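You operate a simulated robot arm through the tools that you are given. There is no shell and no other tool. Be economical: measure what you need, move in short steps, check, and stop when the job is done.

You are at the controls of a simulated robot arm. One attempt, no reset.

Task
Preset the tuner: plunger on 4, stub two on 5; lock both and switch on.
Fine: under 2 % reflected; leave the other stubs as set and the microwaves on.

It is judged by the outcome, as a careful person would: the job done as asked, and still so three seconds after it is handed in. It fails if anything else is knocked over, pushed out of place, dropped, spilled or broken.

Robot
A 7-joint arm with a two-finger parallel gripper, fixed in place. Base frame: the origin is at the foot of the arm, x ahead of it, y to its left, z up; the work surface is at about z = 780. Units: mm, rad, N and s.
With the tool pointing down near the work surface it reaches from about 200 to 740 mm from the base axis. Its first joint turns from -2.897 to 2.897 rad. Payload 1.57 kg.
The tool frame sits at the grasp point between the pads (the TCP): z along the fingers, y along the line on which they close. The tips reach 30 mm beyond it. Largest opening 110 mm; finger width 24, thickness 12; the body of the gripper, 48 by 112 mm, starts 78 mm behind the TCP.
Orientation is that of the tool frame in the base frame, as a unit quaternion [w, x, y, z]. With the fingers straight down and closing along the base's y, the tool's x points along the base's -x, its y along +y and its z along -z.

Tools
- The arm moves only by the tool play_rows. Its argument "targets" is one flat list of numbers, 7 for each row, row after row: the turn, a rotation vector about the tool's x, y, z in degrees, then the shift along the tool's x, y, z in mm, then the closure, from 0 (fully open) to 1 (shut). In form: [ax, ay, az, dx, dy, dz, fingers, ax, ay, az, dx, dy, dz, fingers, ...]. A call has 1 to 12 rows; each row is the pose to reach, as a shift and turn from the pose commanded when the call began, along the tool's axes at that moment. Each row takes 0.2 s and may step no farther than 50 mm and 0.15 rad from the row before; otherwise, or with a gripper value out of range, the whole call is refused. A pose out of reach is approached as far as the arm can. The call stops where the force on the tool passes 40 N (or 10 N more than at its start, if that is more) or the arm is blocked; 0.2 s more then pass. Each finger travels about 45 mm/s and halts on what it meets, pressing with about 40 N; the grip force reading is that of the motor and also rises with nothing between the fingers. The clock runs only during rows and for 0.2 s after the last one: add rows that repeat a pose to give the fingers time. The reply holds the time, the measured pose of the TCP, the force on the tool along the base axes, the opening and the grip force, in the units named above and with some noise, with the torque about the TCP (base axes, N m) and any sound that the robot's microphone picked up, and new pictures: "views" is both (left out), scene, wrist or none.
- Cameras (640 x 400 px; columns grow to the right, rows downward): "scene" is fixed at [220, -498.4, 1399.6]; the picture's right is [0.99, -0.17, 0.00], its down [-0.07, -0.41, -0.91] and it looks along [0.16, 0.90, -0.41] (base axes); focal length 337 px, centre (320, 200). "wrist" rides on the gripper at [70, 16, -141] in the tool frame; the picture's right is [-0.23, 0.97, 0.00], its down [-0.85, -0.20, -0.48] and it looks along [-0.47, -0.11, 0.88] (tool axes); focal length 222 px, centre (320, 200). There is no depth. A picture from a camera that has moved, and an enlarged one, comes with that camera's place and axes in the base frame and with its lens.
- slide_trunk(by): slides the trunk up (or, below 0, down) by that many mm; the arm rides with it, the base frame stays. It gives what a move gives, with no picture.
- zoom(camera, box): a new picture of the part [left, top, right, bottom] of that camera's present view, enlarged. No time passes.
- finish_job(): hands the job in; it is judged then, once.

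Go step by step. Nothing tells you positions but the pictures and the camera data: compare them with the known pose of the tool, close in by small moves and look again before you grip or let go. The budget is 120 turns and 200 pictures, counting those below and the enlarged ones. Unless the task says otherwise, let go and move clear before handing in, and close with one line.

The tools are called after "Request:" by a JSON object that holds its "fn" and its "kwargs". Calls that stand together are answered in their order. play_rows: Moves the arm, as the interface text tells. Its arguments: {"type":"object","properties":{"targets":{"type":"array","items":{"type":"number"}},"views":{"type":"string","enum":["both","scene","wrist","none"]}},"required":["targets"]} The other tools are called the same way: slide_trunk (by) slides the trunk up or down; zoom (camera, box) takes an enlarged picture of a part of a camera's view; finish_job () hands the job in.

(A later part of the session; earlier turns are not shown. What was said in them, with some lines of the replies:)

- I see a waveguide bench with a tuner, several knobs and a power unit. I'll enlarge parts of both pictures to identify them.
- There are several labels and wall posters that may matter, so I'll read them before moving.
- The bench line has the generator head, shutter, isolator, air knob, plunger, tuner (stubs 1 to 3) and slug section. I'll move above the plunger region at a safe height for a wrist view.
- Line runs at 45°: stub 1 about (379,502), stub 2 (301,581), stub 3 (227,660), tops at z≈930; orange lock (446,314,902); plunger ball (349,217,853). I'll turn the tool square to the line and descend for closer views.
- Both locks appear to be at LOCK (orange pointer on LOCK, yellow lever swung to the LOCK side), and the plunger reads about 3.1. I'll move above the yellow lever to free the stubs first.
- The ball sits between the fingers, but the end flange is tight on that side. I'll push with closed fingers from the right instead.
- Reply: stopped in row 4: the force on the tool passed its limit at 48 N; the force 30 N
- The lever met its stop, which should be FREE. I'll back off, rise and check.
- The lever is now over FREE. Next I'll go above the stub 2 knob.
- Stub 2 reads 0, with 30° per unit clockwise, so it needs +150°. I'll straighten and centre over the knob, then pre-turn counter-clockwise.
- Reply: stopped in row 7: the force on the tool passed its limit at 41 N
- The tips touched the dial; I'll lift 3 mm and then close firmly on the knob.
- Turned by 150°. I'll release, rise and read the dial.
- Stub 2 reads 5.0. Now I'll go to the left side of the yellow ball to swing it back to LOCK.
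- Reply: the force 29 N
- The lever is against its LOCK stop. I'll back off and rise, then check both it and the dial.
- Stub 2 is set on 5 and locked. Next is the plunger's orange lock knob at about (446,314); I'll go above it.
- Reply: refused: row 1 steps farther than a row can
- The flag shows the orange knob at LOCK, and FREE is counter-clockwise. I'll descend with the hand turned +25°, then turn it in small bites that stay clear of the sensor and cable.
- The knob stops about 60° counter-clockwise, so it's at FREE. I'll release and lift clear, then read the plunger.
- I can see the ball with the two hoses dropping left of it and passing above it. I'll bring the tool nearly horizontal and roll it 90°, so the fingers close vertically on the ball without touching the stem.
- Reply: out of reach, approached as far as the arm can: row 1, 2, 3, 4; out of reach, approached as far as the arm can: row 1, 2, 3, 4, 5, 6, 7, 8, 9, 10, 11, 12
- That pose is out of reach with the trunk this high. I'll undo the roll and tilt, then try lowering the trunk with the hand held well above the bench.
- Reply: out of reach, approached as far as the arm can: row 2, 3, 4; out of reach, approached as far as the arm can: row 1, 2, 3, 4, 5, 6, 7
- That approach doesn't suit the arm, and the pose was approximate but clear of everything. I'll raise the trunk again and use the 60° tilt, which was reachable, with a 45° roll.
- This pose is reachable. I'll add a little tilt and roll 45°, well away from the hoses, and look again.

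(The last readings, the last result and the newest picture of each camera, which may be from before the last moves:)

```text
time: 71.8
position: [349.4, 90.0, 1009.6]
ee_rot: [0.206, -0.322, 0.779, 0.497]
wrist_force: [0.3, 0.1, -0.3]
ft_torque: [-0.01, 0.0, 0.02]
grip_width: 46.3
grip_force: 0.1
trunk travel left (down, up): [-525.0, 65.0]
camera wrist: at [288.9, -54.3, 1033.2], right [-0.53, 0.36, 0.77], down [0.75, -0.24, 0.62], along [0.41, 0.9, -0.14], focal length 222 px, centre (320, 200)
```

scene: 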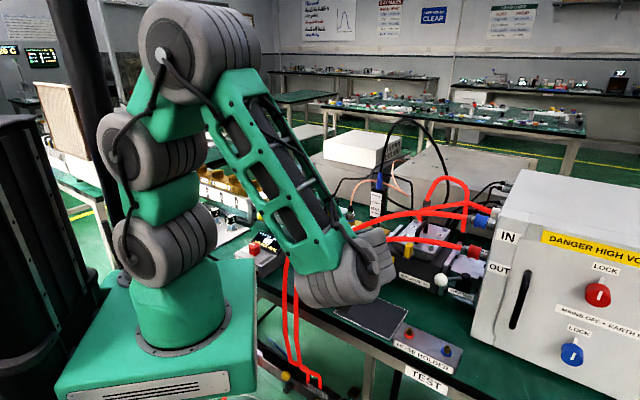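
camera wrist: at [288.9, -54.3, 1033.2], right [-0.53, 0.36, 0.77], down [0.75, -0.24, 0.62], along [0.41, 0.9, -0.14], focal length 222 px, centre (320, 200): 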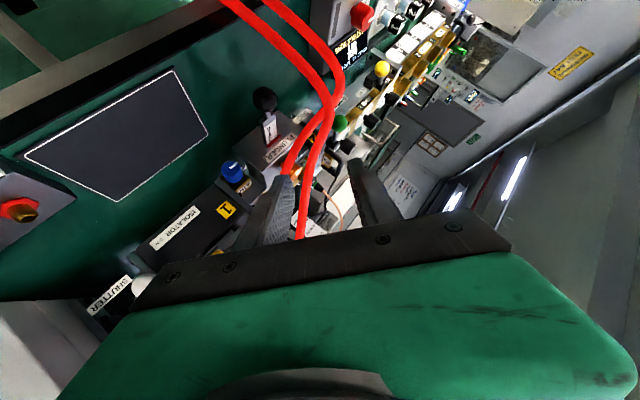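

Request:
{"fn": "play_rows", "kwargs": {"targets": [0, 0, 0, 16, -15.3, 25, 0.58, 0, 0, 0, 32, -30.6, 50, 0.58, 0, 0, 0, 48, -46, 75, 0.58, 0, 0, 0, 64.1, -61.3, 100, 0.58, 0, 0, 0, 64.1, -61.3, 100, 0.58], "views": "both"}}

```text
time: 73.0
position: [349.8, 143.8, 886.2]
ee_rot: [0.206, -0.324, 0.778, 0.498]
wrist_force: [0.3, -0.5, 0.7]
ft_torque: [-0.01, 0.02, 0.01]
grip_width: 46.0
grip_force: 0.0
trunk travel left (down, up): [-525.0, 65.0]
camera wrist: at [289.9, -1.7, 911.5], right [-0.53, 0.36, 0.77], down [0.75, -0.24, 0.62], along [0.4, 0.9, -0.14], focal length 222 px, centre (320, 200)
```

scene: 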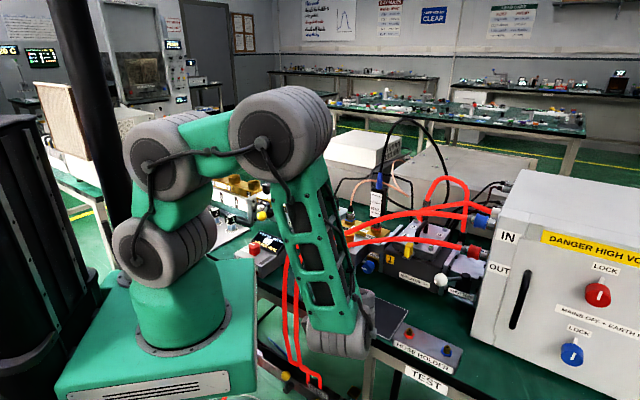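
wrist: 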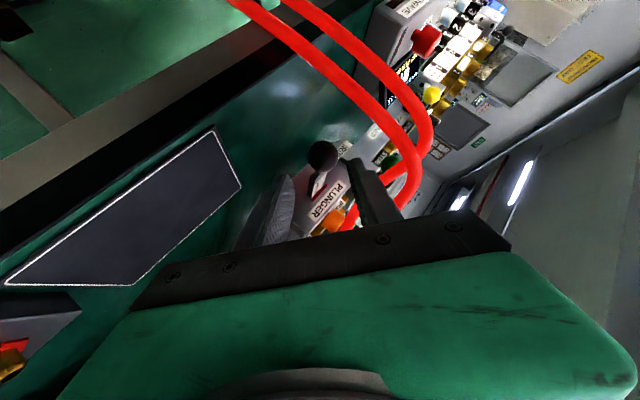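

The ball is lined up between the fingers and the hoses are clear. I'll advance partway.

Request:
{"fn": "play_rows", "kwargs": {"targets": [0, 0, 0, 1.5, 1.5, 20, 0.58, 0, 0, 0, 2.8, 2.6, 35, 0.58, 0, 0, 0, 2.8, 2.6, 45, 0.58, 0, 0, 0, 2.8, 2.6, 45, 0.58], "views": "wrist"}}

```text
time: 74.0
position: [345.6, 183.1, 867.1]
ee_rot: [0.206, -0.323, 0.778, 0.497]
wrist_force: [-0.2, 0.5, 0.5]
ft_torque: [0.02, -0.01, -0.01]
grip_width: 46.4
grip_force: 0.1
trunk travel left (down, up): [-525.0, 65.0]
camera wrist: at [284.6, 37.7, 891.5], right [-0.53, 0.36, 0.77], down [0.75, -0.24, 0.62], along [0.41, 0.9, -0.14], focal length 222 px, centre (320, 200)
```

wrist: 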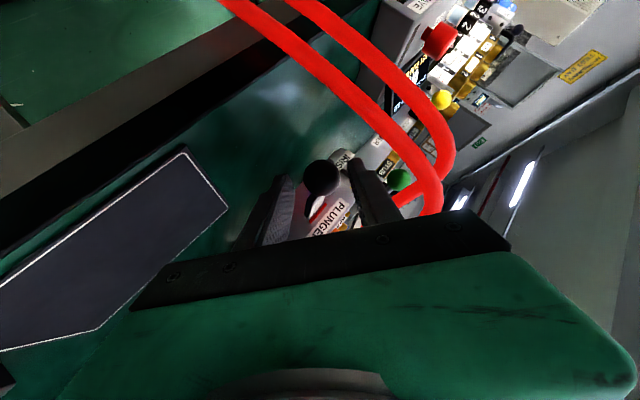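

Request:
{"fn": "play_rows", "kwargs": {"targets": [0, 0, 0, 0, 0, 12, 0.58, 0, 0, 0, 0, 0, 22, 0.58, 0, 0, 0, 0, 0, 22, 0.58], "views": "wrist"}}

Request:
{"fn": "zoom", "kwargs": {"camera": "wrist", "box": [240, 110, 480, 260]}}

```text
time: 74.8
position: [344.9, 202.0, 858.8]
ee_rot: [0.206, -0.322, 0.779, 0.497]
wrist_force: [-0.5, 0.1, -0.3]
ft_torque: [-0.01, 0.04, -0.02]
grip_width: 46.3
grip_force: 0.0
trunk travel left (down, up): [-525.0, 65.0]
camera wrist: at [283.4, 58.5, 883.0], right [-0.53, 0.36, 0.77], down [0.75, -0.24, 0.62], along [0.4, 0.9, -0.14], focal length 222 px, centre (320, 200)
```

wrist: 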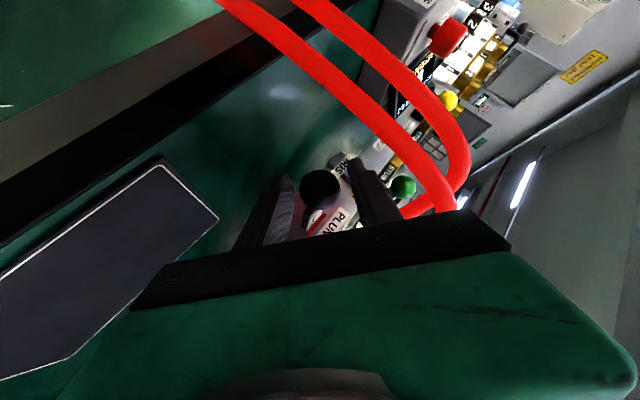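

```text
2.67 times, centred on (360, 185) of wrist
camera zoom: at [283.4, 58.5, 883.0], right [-0.53, 0.36, 0.77], down [0.75, -0.24, 0.62], along [0.4, 0.9, -0.14], focal length 592 px, centre (213, 240)
```

zoom: 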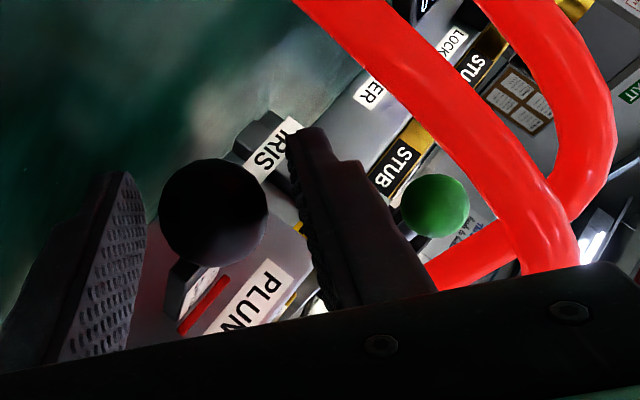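

Request:
{"fn": "play_rows", "kwargs": {"targets": [0, 0, 0, 0, 0, 2, 0.65, 0, 0, 0, 0, 0, 2, 0.75, 0, 0, 0, 0, 0, 2, 0.9, 0, 0, 0, 0, 0, 2, 1, 0, 0, 0, 0, 0, 2, 1], "views": "wrist"}}

Request:
{"fn": "zoom", "kwargs": {"camera": "wrist", "box": [240, 110, 480, 260]}}

```text
time: 76.0
position: [344.6, 204.8, 857.8]
ee_rot: [0.204, -0.323, 0.779, 0.498]
wrist_force: [1.7, -3.2, -9.5]
ft_torque: [-0.08, -0.01, -0.06]
grip_width: 31.2
grip_force: 40.8
trunk travel left (down, up): [-525.0, 65.0]
camera wrist: at [283.9, 59.7, 882.0], right [-0.53, 0.36, 0.77], down [0.75, -0.24, 0.62], along [0.41, 0.9, -0.14], focal length 222 px, centre (320, 200)
```

wrist: 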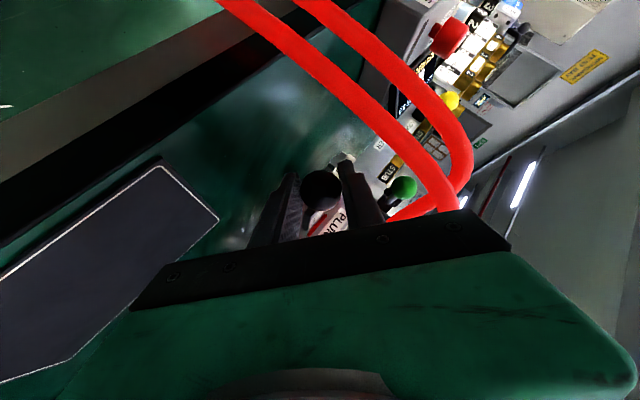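

```text
2.67 times, centred on (360, 185) of wrist
camera zoom: at [283.9, 59.7, 882.0], right [-0.53, 0.36, 0.77], down [0.75, -0.24, 0.62], along [0.41, 0.9, -0.14], focal length 592 px, centre (213, 240)
```

zoom: 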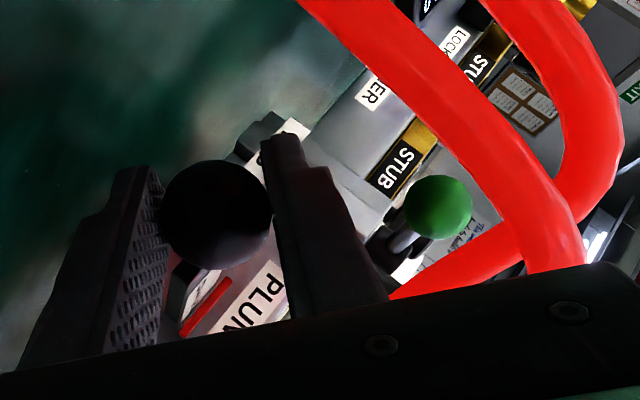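

Request:
{"fn": "zoom", "kwargs": {"camera": "scene", "box": [300, 230, 396, 290]}}

```text
6.67 times, centred on (348, 260) of scene
camera zoom: at [220.0, -498.4, 1399.6], right [0.99, -0.17, 0.0], down [-0.07, -0.41, -0.91], along [0.16, 0.9, -0.41], focal length 2248 px, centre (133, -200)
```

zoom: 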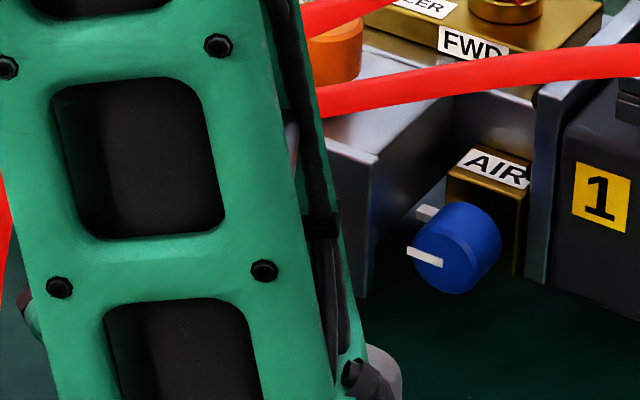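

Request:
{"fn": "zoom", "kwargs": {"camera": "wrist", "box": [296, 200, 344, 230]}}

```text
13.33 times, centred on (320, 215) of wrist
camera zoom: at [283.9, 59.7, 882.0], right [-0.53, 0.36, 0.77], down [0.75, -0.24, 0.62], along [0.41, 0.9, -0.14], focal length 2962 px, centre (320, 0)
```

zoom: 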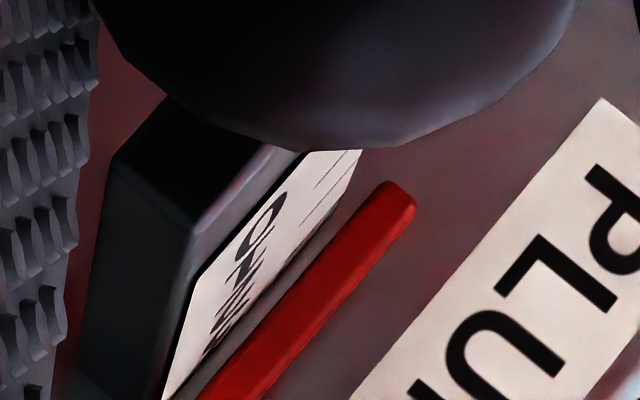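

Request:
{"fn": "play_rows", "kwargs": {"targets": [0, 0, 0, 2.1, 0.9, -1.9, 1, 0, 0, 0, 4.3, 1.7, -3.8, 1, 0, 0, 0, 6.4, 2.6, -5.8, 1, 0, 0, 0, 6.4, 2.6, -5.8, 1], "views": "wrist"}}

Request:
{"fn": "zoom", "kwargs": {"camera": "wrist", "box": [296, 200, 344, 230]}}

```text
time: 77.0
position: [338.1, 197.4, 857.6]
ee_rot: [0.207, -0.323, 0.778, 0.497]
wrist_force: [6.8, -4.1, -0.1]
ft_torque: [-0.08, -0.09, 0.03]
grip_width: 31.0
grip_force: 40.2
trunk travel left (down, up): [-525.0, 65.0]
camera wrist: at [277.3, 53.2, 881.6], right [-0.53, 0.36, 0.77], down [0.75, -0.24, 0.62], along [0.41, 0.9, -0.14], focal length 222 px, centre (320, 200)
```

wrist: 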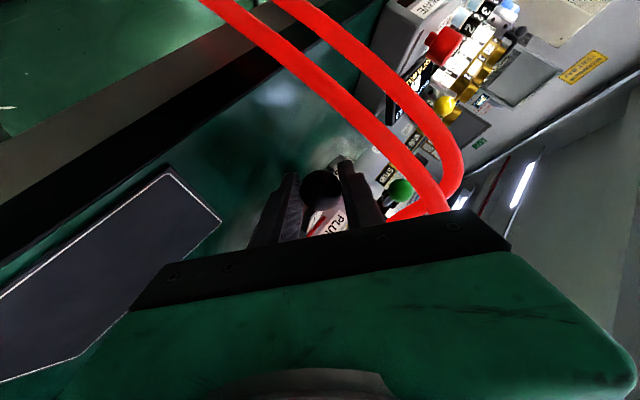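

```text
13.33 times, centred on (320, 215) of wrist
camera zoom: at [277.3, 53.2, 881.6], right [-0.53, 0.36, 0.77], down [0.75, -0.24, 0.62], along [0.41, 0.9, -0.14], focal length 2962 px, centre (320, 0)
```

zoom: 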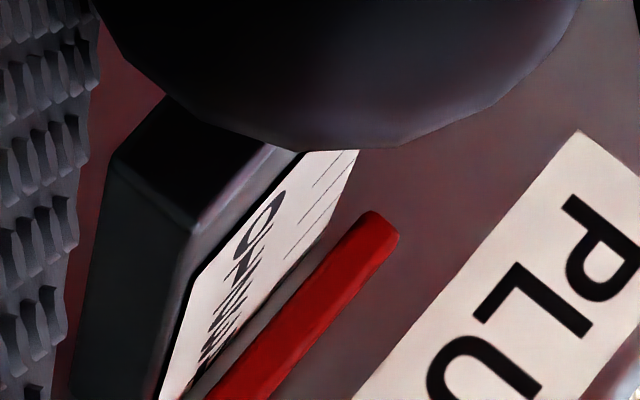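

The plunger slid about 9 mm. I'll release, back out the way I came, and read the scale.

Request:
{"fn": "play_rows", "kwargs": {"targets": [0, 0, 0, 0, 0, 0, 0.75, 0, 0, 0, 0, 0, 0, 0.58, 0, 0, 0, 0, 0, 0, 0.58, 0, 0, 0, 0, 0, -20, 0.58, 0, 0, 0, 0, 0, -45, 0.58, 0, 0, 0, 0, 0, -70, 0.58, 0, 0, 0, -20, 20, -95, 0.58, 0, 0, 0, -45, 45, -120, 0.58, 0, 0, 0, -70, 68, -150, 0.58, 0, 0, 0, -70, 68, -165, 0.58, 0, 0, 0, -70, 68, -165, 0.58], "views": "both"}}

Request:
{"fn": "zoom", "kwargs": {"camera": "scene", "box": [300, 230, 396, 290]}}

```text
time: 79.4
position: [335.5, 91.1, 1015.8]
ee_rot: [0.206, -0.323, 0.779, 0.497]
wrist_force: [0.0, 0.4, 0.9]
ft_torque: [0.01, -0.01, 0.01]
grip_width: 46.1
grip_force: 0.0
trunk travel left (down, up): [-525.0, 65.0]
camera wrist: at [274.9, -54.7, 1039.7], right [-0.53, 0.36, 0.77], down [0.75, -0.24, 0.62], along [0.4, 0.9, -0.14], focal length 222 px, centre (320, 200)
```

scene: 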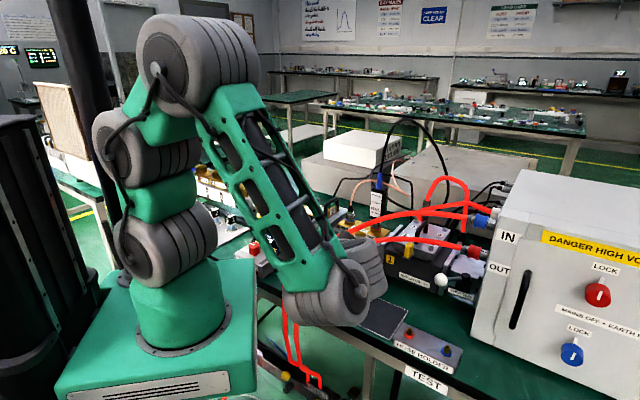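
wrist: 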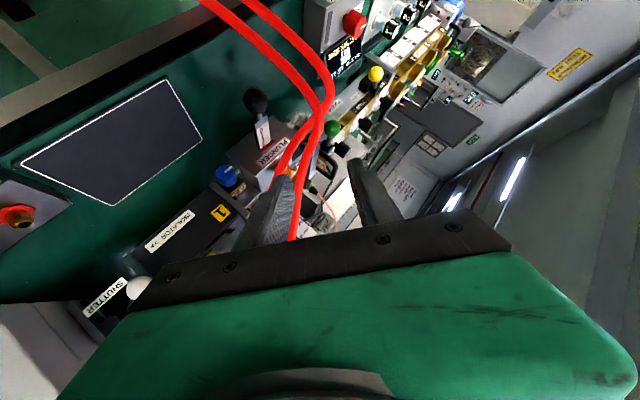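

```text
6.67 times, centred on (348, 260) of scene
camera zoom: at [220.0, -498.4, 1399.6], right [0.99, -0.17, 0.0], down [-0.07, -0.41, -0.91], along [0.16, 0.9, -0.41], focal length 2248 px, centre (133, -200)
```

zoom: 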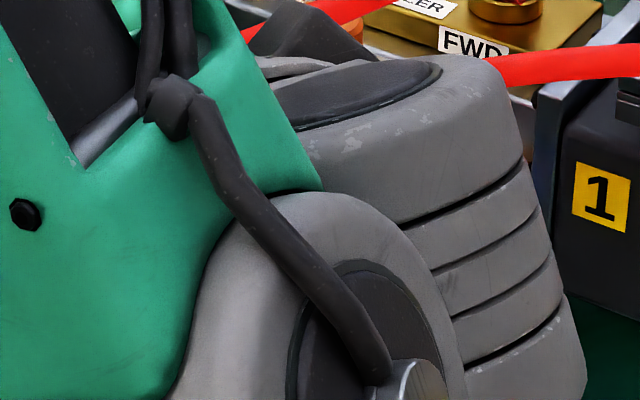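

Request:
{"fn": "zoom", "kwargs": {"camera": "wrist", "box": [238, 100, 302, 150]}}

```text
8.00 times, centred on (270, 125) of wrist
camera zoom: at [274.9, -54.7, 1039.7], right [-0.53, 0.36, 0.77], down [0.75, -0.24, 0.62], along [0.4, 0.9, -0.14], focal length 1777 px, centre (720, 800)
```

zoom: 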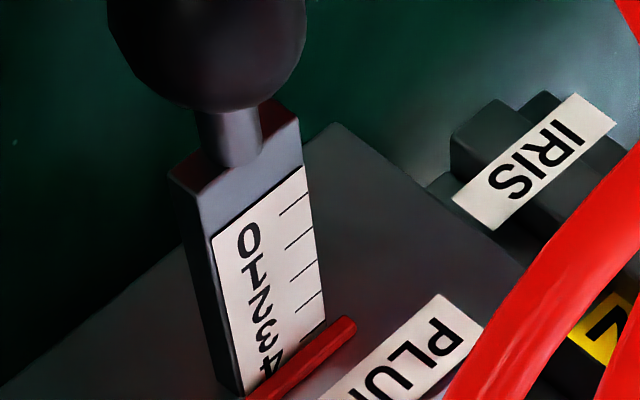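

Request:
{"fn": "play_rows", "kwargs": {"targets": [0, 0, -7.5, -5, 5, -4, 0.55, 0, 0, -15, -10, 10, -7, 0.5, 0, 0, -22.5, -15, 15, -10, 0.5, 0, 0, -30, -20, 20, -13, 0.5, 0, 0, -37.5, -25, 25, -16, 0.5, 0, 0, -45, -26, 26, -17, 0.5, 0, 0, -45, -26, 26, -17, 0.5], "views": "none"}}

Request:
{"fn": "play_rows", "kwargs": {"targets": [0, 8, 0, -5, 0, 0, 0.5, 0, 16, 0, -10, 0, 0, 0.5, 0, 24, 0, -15, 0, 0, 0.5, 0, 32, 0, -20, 0, 0, 0.5, 0, 40, 0, -20, 0, 0, 0.5, 0, 48, 0, -20, 0, 0, 0.5, 0, 56, 0, -20, 0, 0, 0.5, 0, 65, 0, -20, 0, 0, 0.5, 0, 65, 0, -20, 0, 0, 0.5], "views": "scene"}}

Request:
{"fn": "zoom", "kwargs": {"camera": "scene", "box": [320, 245, 368, 275]}}

```text
time: 81.0
position: [337.8, 91.5, 1055.6]
ee_rot: [-0.38, 0.597, -0.595, -0.381]
wrist_force: [0.2, -0.3, 0.4]
ft_torque: [0.03, -0.02, 0.0]
grip_width: 54.9
grip_force: 0.1
trunk travel left (down, up): [-525.0, 65.0]
```

```text
refused: row 8 steps farther than a row can; nothing moved
```

```text
13.33 times, centred on (344, 260) of scene
camera zoom: at [220.0, -498.4, 1399.6], right [0.99, -0.17, 0.0], down [-0.07, -0.41, -0.91], along [0.16, 0.9, -0.41], focal length 4496 px, centre (0, -600)
```

zoom: 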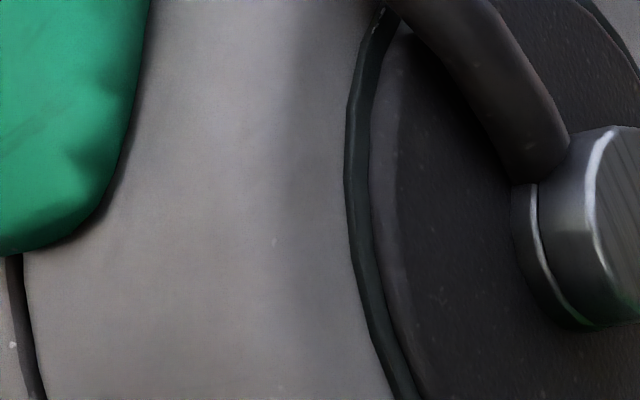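

Request:
{"fn": "play_rows", "kwargs": {"targets": [0, 8, 0, -5, 0, 0, 0.5, 0, 16, 0, -10, 0, 0, 0.5, 0, 24, 0, -15, 0, 0, 0.5, 0, 32, 0, -20, 0, 0, 0.5, 0, 40, 0, -20, 0, 0, 0.5, 0, 48, 0, -20, 0, 0, 0.5, 0, 56, 0, -20, 0, 0, 0.5, 0, 61, 0, -20, 0, 0, 0.5, 0, 65, 0, -20, 0, 0, 0.5, 0, 65, 0, -20, 0, 0, 0.5], "views": "scene"}}

Request:
{"fn": "zoom", "kwargs": {"camera": "scene", "box": [320, 245, 368, 275]}}

```text
time: 83.2
position: [339.7, 99.3, 1073.2]
ee_rot: [-0.001, 0.708, -0.706, 0.0]
wrist_force: [0.1, 0.0, -0.6]
ft_torque: [0.0, 0.01, -0.04]
grip_width: 54.9
grip_force: 0.0
trunk travel left (down, up): [-525.0, 65.0]
```

scene: 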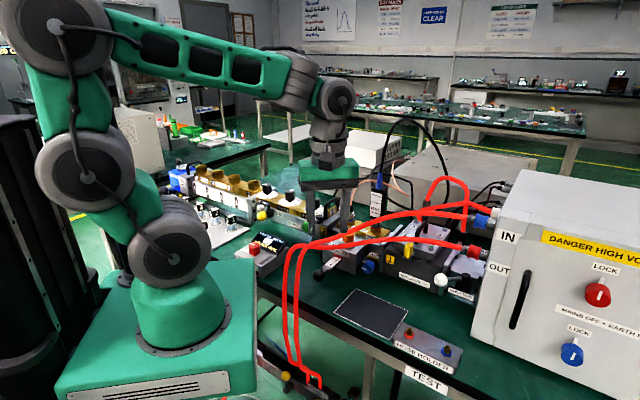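

```text
13.33 times, centred on (344, 260) of scene
camera zoom: at [220.0, -498.4, 1399.6], right [0.99, -0.17, 0.0], down [-0.07, -0.41, -0.91], along [0.16, 0.9, -0.41], focal length 4496 px, centre (0, -600)
```

zoom: 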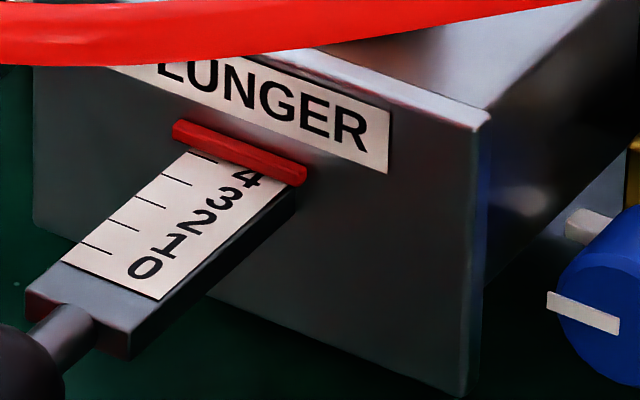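

The plunger now reads 4. Next I'll return to the orange knob to lock it.

Request:
{"fn": "play_rows", "kwargs": {"targets": [0, 0, 6, -36, -17, 0, 0.5, 0, 0, 12, -72, -35, 0, 0.5, 0, 0, 18, -108, -52, 0, 0.5, 0, 0, 24, -144, -70, 0, 0.5, 0, 0, 30, -180, -87, 0, 0.5, 0, 0, 35, -213, -103.5, 0, 0.5, 0, 0, 35, -213, -103.5, 0, 0.5, 0, 0, 35, -213, -103.5, 40, 0.5, 0, 0, 35, -213, -103.5, 80, 0.5, 0, 0, 35, -213, -103.5, 80, 0.5], "views": "wrist"}}

```text
time: 85.4
position: [440.7, 310.9, 993.1]
ee_rot: [0.001, -0.462, 0.887, 0.002]
wrist_force: [0.3, 0.1, -1.1]
ft_torque: [-0.02, 0.01, 0.03]
grip_width: 55.0
grip_force: 0.0
trunk travel left (down, up): [-525.0, 65.0]
camera wrist: at [388.5, 262.5, 1132.2], right [-0.67, 0.74, 0.0], down [0.65, 0.59, 0.48], along [0.36, 0.32, -0.88], focal length 222 px, centre (320, 200)
```

wrist: 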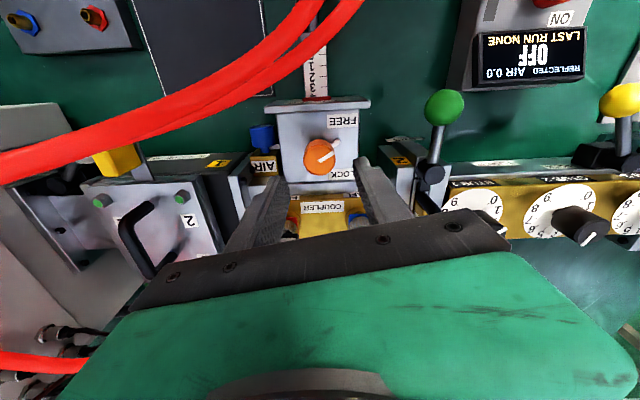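

Request:
{"fn": "play_rows", "kwargs": {"targets": [0, 0, 0, -1.4, -2, 40, 0.5, 0, 0, 0, -1.4, -2, 80, 0.5, 0, 0, 0, -1.4, -2, 80, 0.65, 0, 0, 0, -1.4, -2, 80, 0.75, 0, 0, 0, -1.4, -2, 80, 1, 0, 0, 0, -1.4, -2, 80, 1], "views": "none"}}

Request:
{"fn": "play_rows", "kwargs": {"targets": [0, 0, 7, 0, 0, 0, 1, 0, 0, 14, 0, 0, 0, 1, 0, 0, 21, 0, 0, 0, 1, 0, 0, 28, 0, 0, 0, 1, 0, 0, 35, 0, 0, 0, 1, 0, 0, 35, 0, 0, 0, 1], "views": "wrist"}}

```text
time: 86.8
position: [444.0, 312.7, 909.9]
ee_rot: [0.0, -0.462, 0.887, 0.001]
wrist_force: [4.2, -4.0, 0.8]
ft_torque: [-0.1, -0.47, 0.01]
grip_width: 33.2
grip_force: 35.5
trunk travel left (down, up): [-525.0, 65.0]
```

```text
time: 88.2
position: [444.0, 312.4, 909.9]
ee_rot: [-0.002, -0.174, 0.985, 0.0]
wrist_force: [-1.4, 0.7, -21.7]
ft_torque: [0.36, -0.68, 0.03]
grip_width: 33.3
grip_force: 41.3
trunk travel left (down, up): [-525.0, 65.0]
camera wrist: at [373.5, 303.7, 1051.4], right [-0.12, 0.99, 0.0], down [0.87, 0.11, 0.47], along [0.47, 0.06, -0.88], focal length 222 px, centre (320, 200)
```

wrist: 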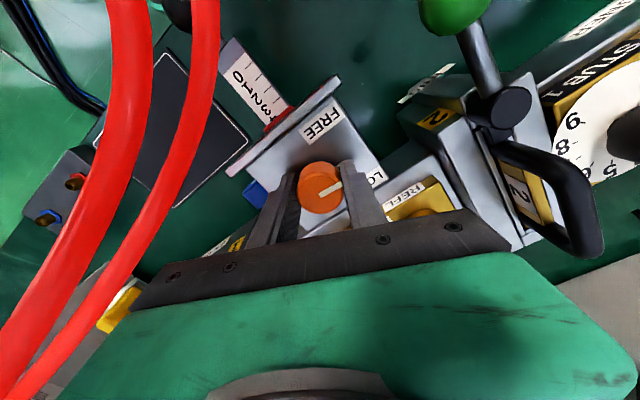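

Request:
{"fn": "play_rows", "kwargs": {"targets": [0, 0, 0, 0, 0, 0, 0.7, 0, 0, 0, 0, 0, 0, 0.55, 0, 0, -7, 0, 0, 0, 0.5, 0, 0, -14, 0, 0, 0, 0.5, 0, 0, -21, 0, 0, 0, 0.5, 0, 0, -28, 0, 0, 0, 0.5, 0, 0, -35, 0, 0, 0, 0.5, 0, 0, -35, 0, 0, 0, 0.7, 0, 0, -35, 0, 0, 0, 0.85, 0, 0, -35, 0, 0, 0, 1, 0, 0, -35, 0, 0, 0, 1], "views": "none"}}

Request:
{"fn": "play_rows", "kwargs": {"targets": [0, 0, 7, 0, 0, 0, 1, 0, 0, 14, 0, 0, 0, 1, 0, 0, 21, 0, 0, 0, 1, 0, 0, 28, 0, 0, 0, 1, 0, 0, 32, 0, 0, 0, 1, 0, 0, 32, 0, 0, 0, 1], "views": "wrist"}}

```text
time: 90.6
position: [443.7, 312.8, 912.3]
ee_rot: [0.001, -0.462, 0.887, 0.001]
wrist_force: [0.7, -0.1, -0.2]
ft_torque: [-0.02, -0.27, -0.03]
grip_width: 32.6
grip_force: 37.2
trunk travel left (down, up): [-525.0, 65.0]
```

```text
time: 92.0
position: [444.1, 313.1, 912.0]
ee_rot: [0.0, -0.2, 0.98, 0.001]
wrist_force: [1.6, -1.3, -5.4]
ft_torque: [-0.69, -0.58, 0.74]
grip_width: 33.4
grip_force: 40.9
trunk travel left (down, up): [-525.0, 65.0]
camera wrist: at [373.8, 299.8, 1053.4], right [-0.17, 0.99, 0.0], down [0.87, 0.15, 0.48], along [0.47, 0.08, -0.88], focal length 222 px, centre (320, 200)
```

wrist: 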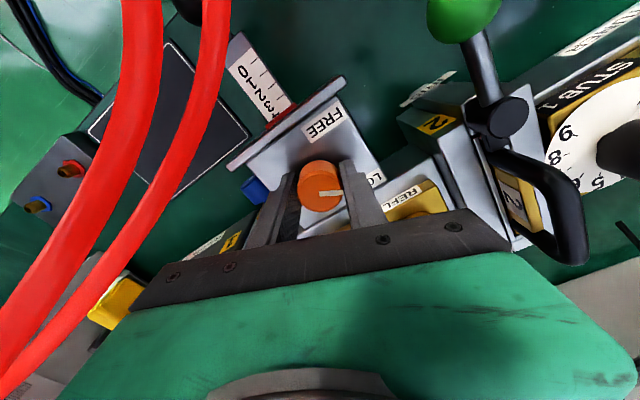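

Torque rose to 0.74 N·m against the stop, so the plunger is locked. I'll release, lift and check.

Request:
{"fn": "play_rows", "kwargs": {"targets": [0, 0, 0, 0, 0, 0, 0.7, 0, 0, 0, 0, 0, 0, 0.55, 0, 0, 0, 0, 0, 0, 0.5, 0, 0, -8, 0, 0, -40, 0.5, 0, 0, -16, 0, 0, -80, 0.5, 0, 0, -24, 0, 0, -120, 0.5, 0, 0, -24, 0, 0, -160, 0.5, 0, 0, -24, 0, 0, -160, 0.5], "views": "wrist"}}

Request:
{"fn": "zoom", "kwargs": {"camera": "wrist", "box": [260, 60, 388, 180]}}

Request:
{"fn": "zoom", "kwargs": {"camera": "scene", "box": [320, 245, 368, 275]}}

```text
time: 93.8
position: [443.9, 311.4, 1075.8]
ee_rot: [-0.001, -0.4, 0.916, 0.0]
wrist_force: [-0.4, -0.2, -0.2]
ft_torque: [0.0, 0.0, 0.01]
grip_width: 55.2
grip_force: 0.0
trunk travel left (down, up): [-525.0, 65.0]
camera wrist: at [385.0, 271.8, 1215.6], right [-0.56, 0.83, 0.0], down [0.73, 0.49, 0.48], along [0.4, 0.27, -0.88], focal length 222 px, centre (320, 200)
```

wrist: 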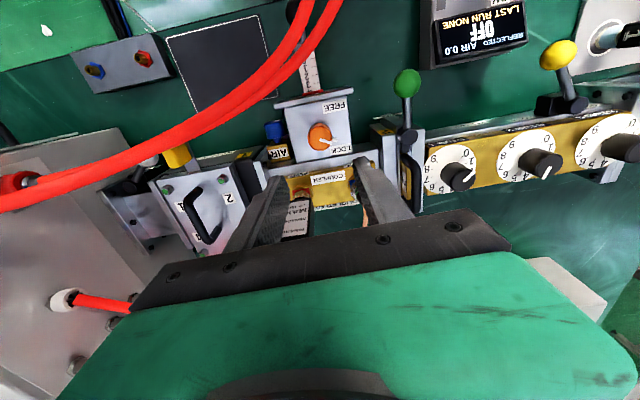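

```text
3.33 times, centred on (324, 120) of wrist
camera zoom: at [385.0, 271.8, 1215.6], right [-0.56, 0.83, 0.0], down [0.73, 0.49, 0.48], along [0.4, 0.27, -0.88], focal length 740 px, centre (307, 467)
```

zoom: 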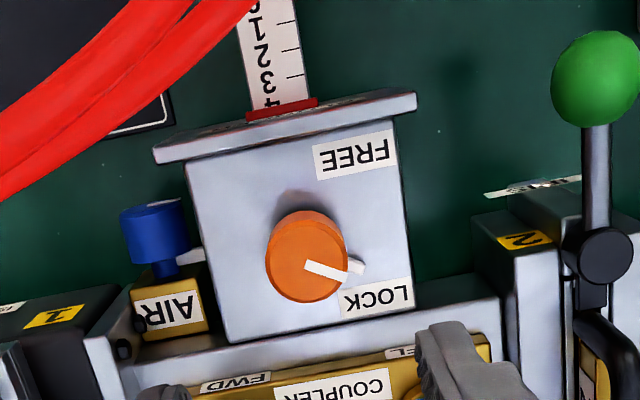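

```text
13.33 times, centred on (344, 260) of scene
camera zoom: at [220.0, -498.4, 1399.6], right [0.99, -0.17, 0.0], down [-0.07, -0.41, -0.91], along [0.16, 0.9, -0.41], focal length 4496 px, centre (0, -600)
```

zoom: 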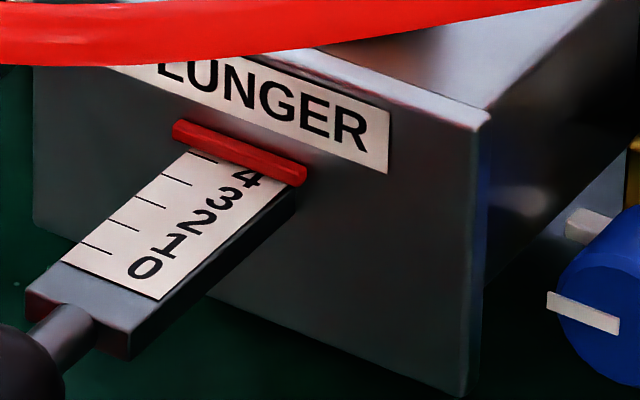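

Plunger on 4 and locked. Now the red power switch on the meter box, at about (173,387).

Request:
{"fn": "play_rows", "kwargs": {"targets": [0, 0, 0, 18.5, 35.7, 0, 0.5, 0, 0, 0, 37, 71.4, 0, 0.5, 0, 0, 0, 55.4, 107.1, 0, 0.5, 0, 0, 0, 73.9, 142.8, 0, 0.5, 0, 0, 0, 92.4, 178.5, 0, 0.5, 0, 0, 0, 110.9, 214.2, 0, 0.5, 0, 0, 0, 129.3, 249.9, 0, 0.5, 0, 0, 0, 129.3, 249.9, 45, 0.5, 0, 0, 0, 129.3, 249.9, 90, 0.5, 0, 0, 0, 129.3, 249.9, 90, 0.5], "views": "both"}}

Request:
{"fn": "zoom", "kwargs": {"camera": "wrist", "box": [240, 90, 400, 190]}}

```text
time: 96.0
position: [171.9, 390.1, 980.9]
ee_rot: [0.0, -0.4, 0.917, 0.001]
wrist_force: [0.5, 0.1, 0.3]
ft_torque: [-0.01, 0.03, -0.01]
grip_width: 54.8
grip_force: 0.2
trunk travel left (down, up): [-525.0, 65.0]
camera wrist: at [114.2, 349.1, 1122.3], right [-0.56, 0.83, 0.0], down [0.73, 0.49, 0.48], along [0.4, 0.27, -0.88], focal length 222 px, centre (320, 200)
```

scene: 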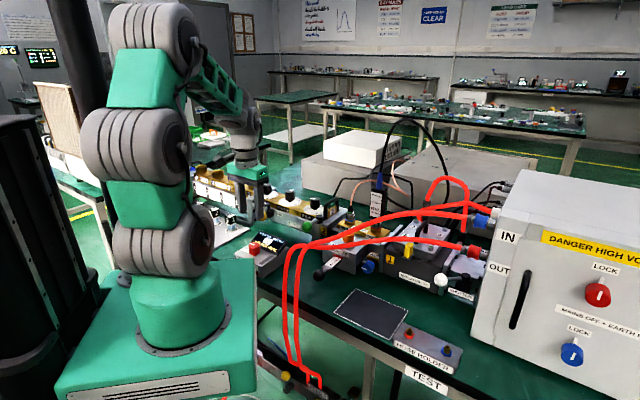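
wrist: 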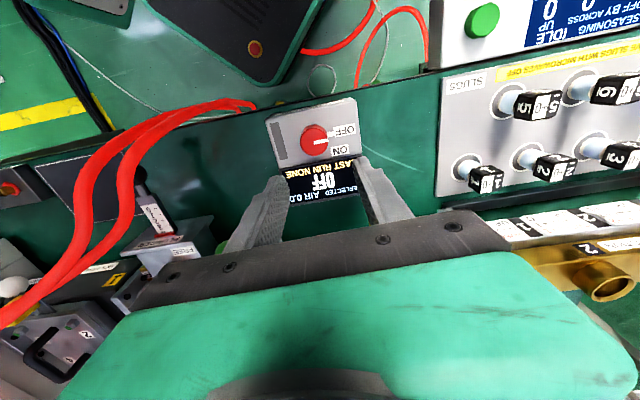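

```text
4.00 times, centred on (320, 140) of wrist
camera zoom: at [114.2, 349.1, 1122.3], right [-0.56, 0.83, 0.0], down [0.73, 0.49, 0.48], along [0.4, 0.27, -0.88], focal length 888 px, centre (320, 440)
```

zoom: 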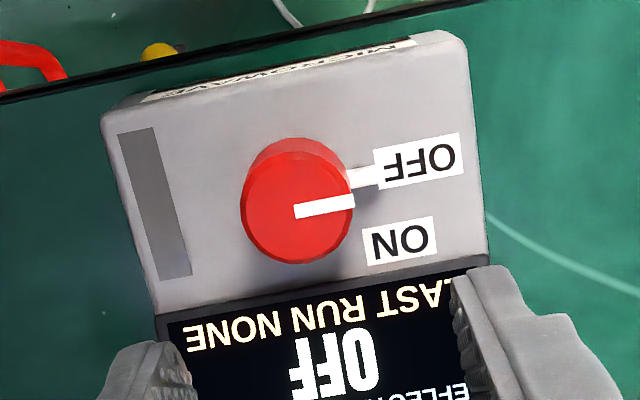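

The switch moves clockwise from OFF to ON. I'll descend on it with the fingertips only, pre-turned 20° counter-clockwise.

Request:
{"fn": "play_rows", "kwargs": {"targets": [0, 0, -7, 4.4, -7.9, 0, 0.5, 0, 0, -14, 4.4, -7.9, 40, 0.5, 0, 0, -20, 4.4, -7.9, 70, 0.5, 0, 0, -20, 4.4, -7.9, 70, 0.5], "views": "wrist"}}

```text
time: 97.0
position: [176.2, 377.8, 915.6]
ee_rot: [0.0, -0.554, 0.833, 0.001]
wrist_force: [0.0, -0.2, 0.5]
ft_torque: [0.02, -0.01, 0.02]
grip_width: 55.0
grip_force: 0.0
trunk travel left (down, up): [-525.0, 65.0]
camera wrist: at [134.7, 320.1, 1057.2], right [-0.81, 0.59, 0.0], down [0.52, 0.71, 0.48], along [0.28, 0.39, -0.88], focal length 222 px, centre (320, 200)
```

wrist: 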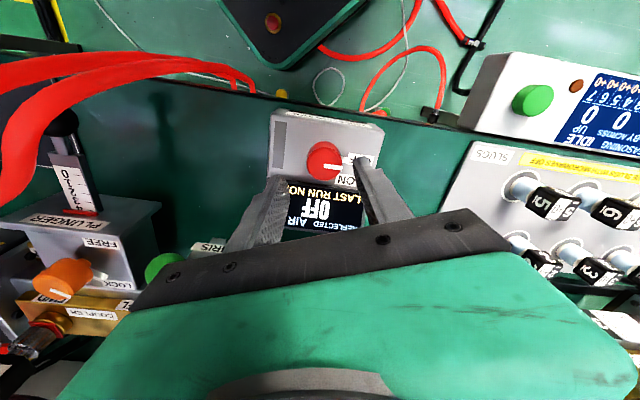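

Request:
{"fn": "play_rows", "kwargs": {"targets": [0, 0, 0, -2.8, 3, 30, 0.5, 0, 0, 0, -2.8, 3, 53, 0.5, 0, 0, 0, -2.8, 3, 53, 0.5, 0, 0, 0, -2.8, 3, 53, 0.65, 0, 0, 0, -2.8, 3, 53, 0.75, 0, 0, 0, -2.8, 3, 53, 1, 0, 0, 0, -2.8, 3, 53, 1], "views": "wrist"}}

```text
time: 98.6
position: [175.5, 383.5, 861.5]
ee_rot: [0.0, -0.552, 0.834, 0.001]
wrist_force: [-1.3, 1.3, -4.5]
ft_torque: [0.22, -0.63, -0.06]
grip_width: 33.2
grip_force: 36.6
trunk travel left (down, up): [-525.0, 65.0]
camera wrist: at [132.3, 325.4, 1002.1], right [-0.81, 0.59, 0.0], down [0.52, 0.71, 0.48], along [0.28, 0.39, -0.88], focal length 222 px, centre (320, 200)
```

wrist: 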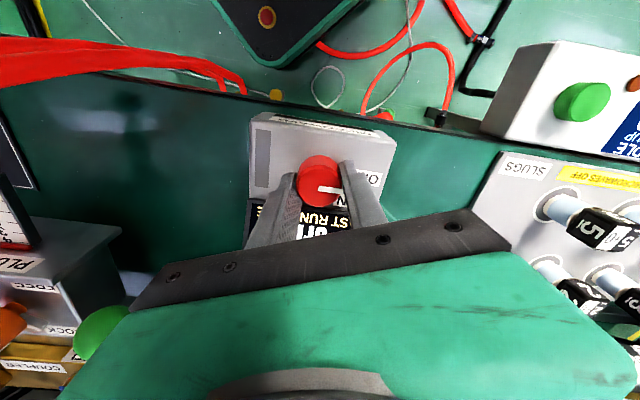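

Gripped at 33 mm, well centred. Turning clockwise now.

Request:
{"fn": "play_rows", "kwargs": {"targets": [0, 0, 7, 0, 0, 0, 1, 0, 0, 14, 0, 0, 0, 1, 0, 0, 21, 0, 0, 0, 1, 0, 0, 28, 0, 0, 0, 1, 0, 0, 35, 0, 0, 0, 1, 0, 0, 35, 0, 0, 0, 1], "views": "wrist"}}

```text
time: 100.0
position: [174.9, 382.4, 860.8]
ee_rot: [0.0, -0.274, 0.962, 0.001]
wrist_force: [8.4, -0.9, -0.2]
ft_torque: [-0.62, -0.67, 0.01]
grip_width: 33.4
grip_force: 41.2
trunk travel left (down, up): [-525.0, 65.0]
camera wrist: at [108.0, 359.0, 1002.2], right [-0.32, 0.95, 0.0], down [0.83, 0.28, 0.48], along [0.45, 0.16, -0.88], focal length 222 px, centre (320, 200)
```

wrist: 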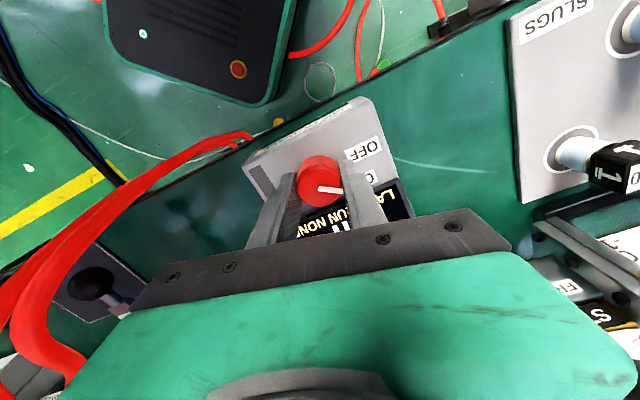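

Request:
{"fn": "play_rows", "kwargs": {"targets": [0, 0, 6, 0, 0, 0, 1, 0, 0, 12, 0, 0, 0, 1, 0, 0, 18, 0, 0, 0, 1, 0, 0, 22, 0, 0, 0, 1, 0, 0, 22, 0, 0, 0, 1], "views": "wrist"}}

Request:
{"fn": "zoom", "kwargs": {"camera": "scene", "box": [230, 220, 310, 270]}}

```text
time: 101.2
position: [177.0, 381.6, 861.7]
ee_rot: [0.0, -0.087, 0.996, 0.002]
wrist_force: [18.4, -10.5, 21.2]
ft_torque: [-1.28, -0.19, -0.03]
grip_width: 33.3
grip_force: 41.5
trunk travel left (down, up): [-525.0, 65.0]
camera wrist: at [104.6, 384.7, 1002.2], right [0.06, 1.0, 0.0], down [0.88, -0.05, 0.48], along [0.48, -0.02, -0.88], focal length 222 px, centre (320, 200)
```

wrist: 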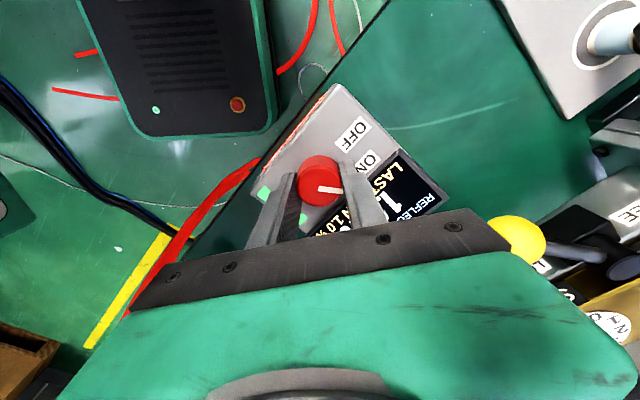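

```text
8.00 times, centred on (270, 245) of scene
camera zoom: at [220.0, -498.4, 1399.6], right [0.99, -0.17, 0.0], down [-0.07, -0.41, -0.91], along [0.16, 0.9, -0.41], focal length 2698 px, centre (720, -160)
```

zoom: 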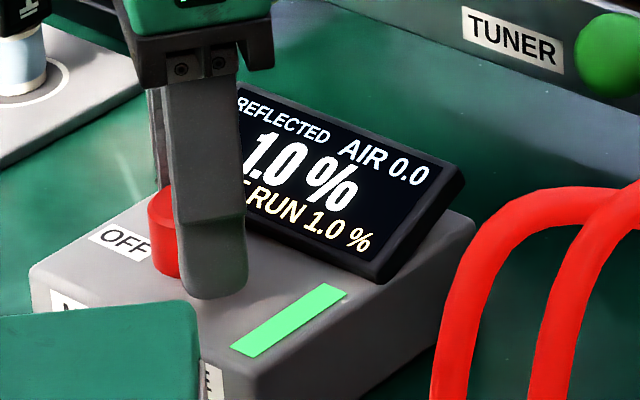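

Microwaves are on and it shows 1.0 % reflected. I'll ease the fingers open slightly, lift straight off and move clear.

Request:
{"fn": "play_rows", "kwargs": {"targets": [0, 0, -2, 0, 0, 0, 0.68, 0, 0, -2, 0, 0, -2, 0.66, 0, 0, -2, 0, 0, -20, 0.64, 0, 0, -2, 0, 0, -60, 0.6, 0, 0, -2, 0, 0, -105, 0.5, 0, 0, -2, 0, 0, -150, 0.5, 0, 0, -2, 0, 0, -190, 0.5, 0, 0, -2, 0, 0, -190, 0.5], "views": "both"}}

Request:
{"fn": "zoom", "kwargs": {"camera": "scene", "box": [220, 215, 316, 275]}}

Request:
{"fn": "zoom", "kwargs": {"camera": "wrist", "box": [240, 90, 400, 190]}}

Request:
{"fn": "zoom", "kwargs": {"camera": "scene", "box": [240, 170, 400, 270]}}

```text
time: 103.0
position: [174.9, 382.3, 1051.7]
ee_rot: [-0.001, -0.106, 0.994, 0.002]
wrist_force: [-0.9, -0.5, -0.3]
ft_torque: [0.01, 0.0, -0.02]
grip_width: 54.7
grip_force: 0.1
trunk travel left (down, up): [-525.0, 65.0]
camera wrist: at [102.0, 382.9, 1192.5], right [0.02, 1.0, 0.0], down [0.88, -0.02, 0.48], along [0.48, -0.01, -0.88], focal length 222 px, centre (320, 200)
```

scene: 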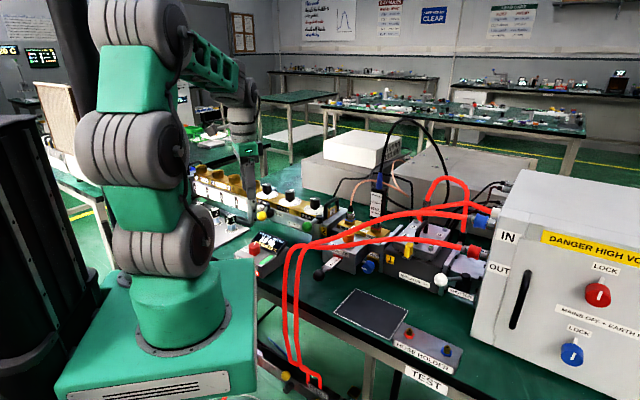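
wrist: 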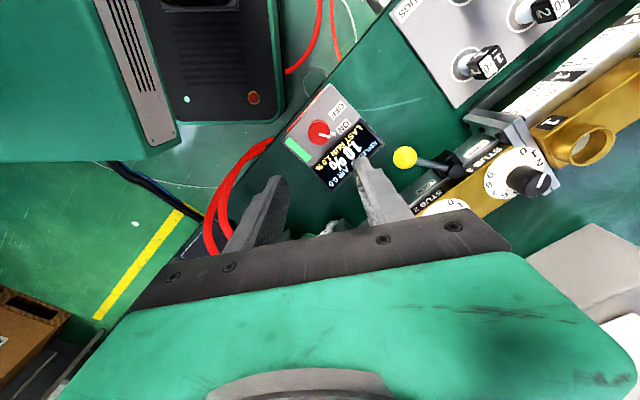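

```text
6.67 times, centred on (268, 245) of scene
camera zoom: at [220.0, -498.4, 1399.6], right [0.99, -0.17, 0.0], down [-0.07, -0.41, -0.91], along [0.16, 0.9, -0.41], focal length 2248 px, centre (667, -100)
```

zoom: 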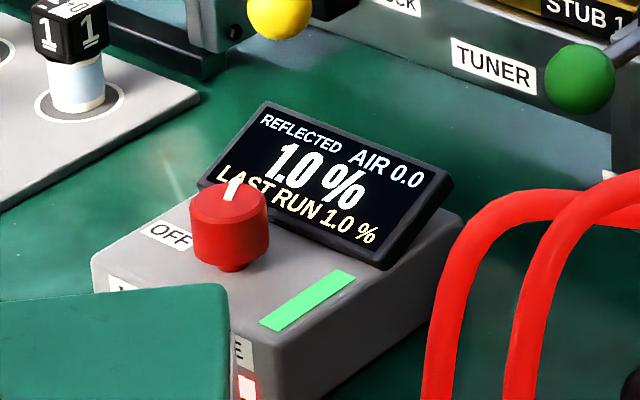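

```text
4.00 times, centred on (320, 140) of wrist
camera zoom: at [102.0, 382.9, 1192.5], right [0.02, 1.0, 0.0], down [0.88, -0.02, 0.48], along [0.48, -0.01, -0.88], focal length 888 px, centre (320, 440)
```

zoom: 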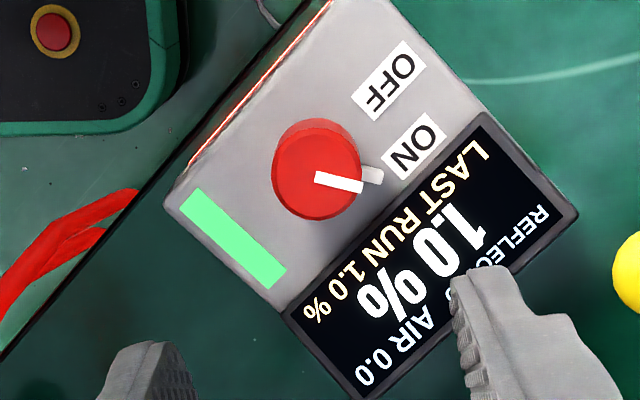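

```text
4.00 times, centred on (320, 220) of scene
camera zoom: at [220.0, -498.4, 1399.6], right [0.99, -0.17, 0.0], down [-0.07, -0.41, -0.91], along [0.16, 0.9, -0.41], focal length 1349 px, centre (320, 120)
```

zoom: 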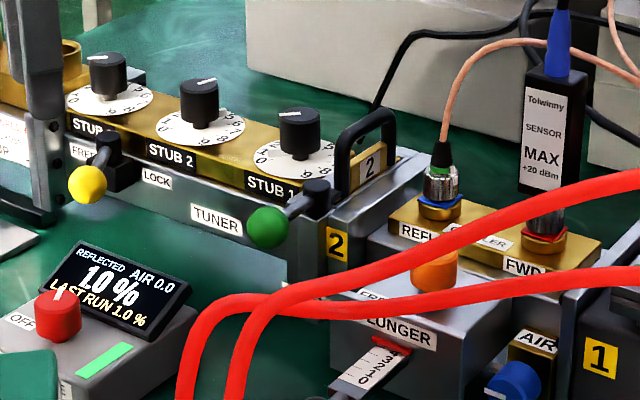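

Everything reads as asked: stub 2 on 5, plunger on 4, both locked, microwaves on at 1.0 % reflected, other stubs untouched. The arm is clear, so I'm handing in.

Request:
{"fn": "finish_job", "kwargs": {}}

```text
The job is handed in.
```

The tuner is preset as asked: plunger on 4, stub two on 5, both locked. The microwaves are on with 1.0 % reflected, stubs 1 and 3 are as they were, and the arm is clear.
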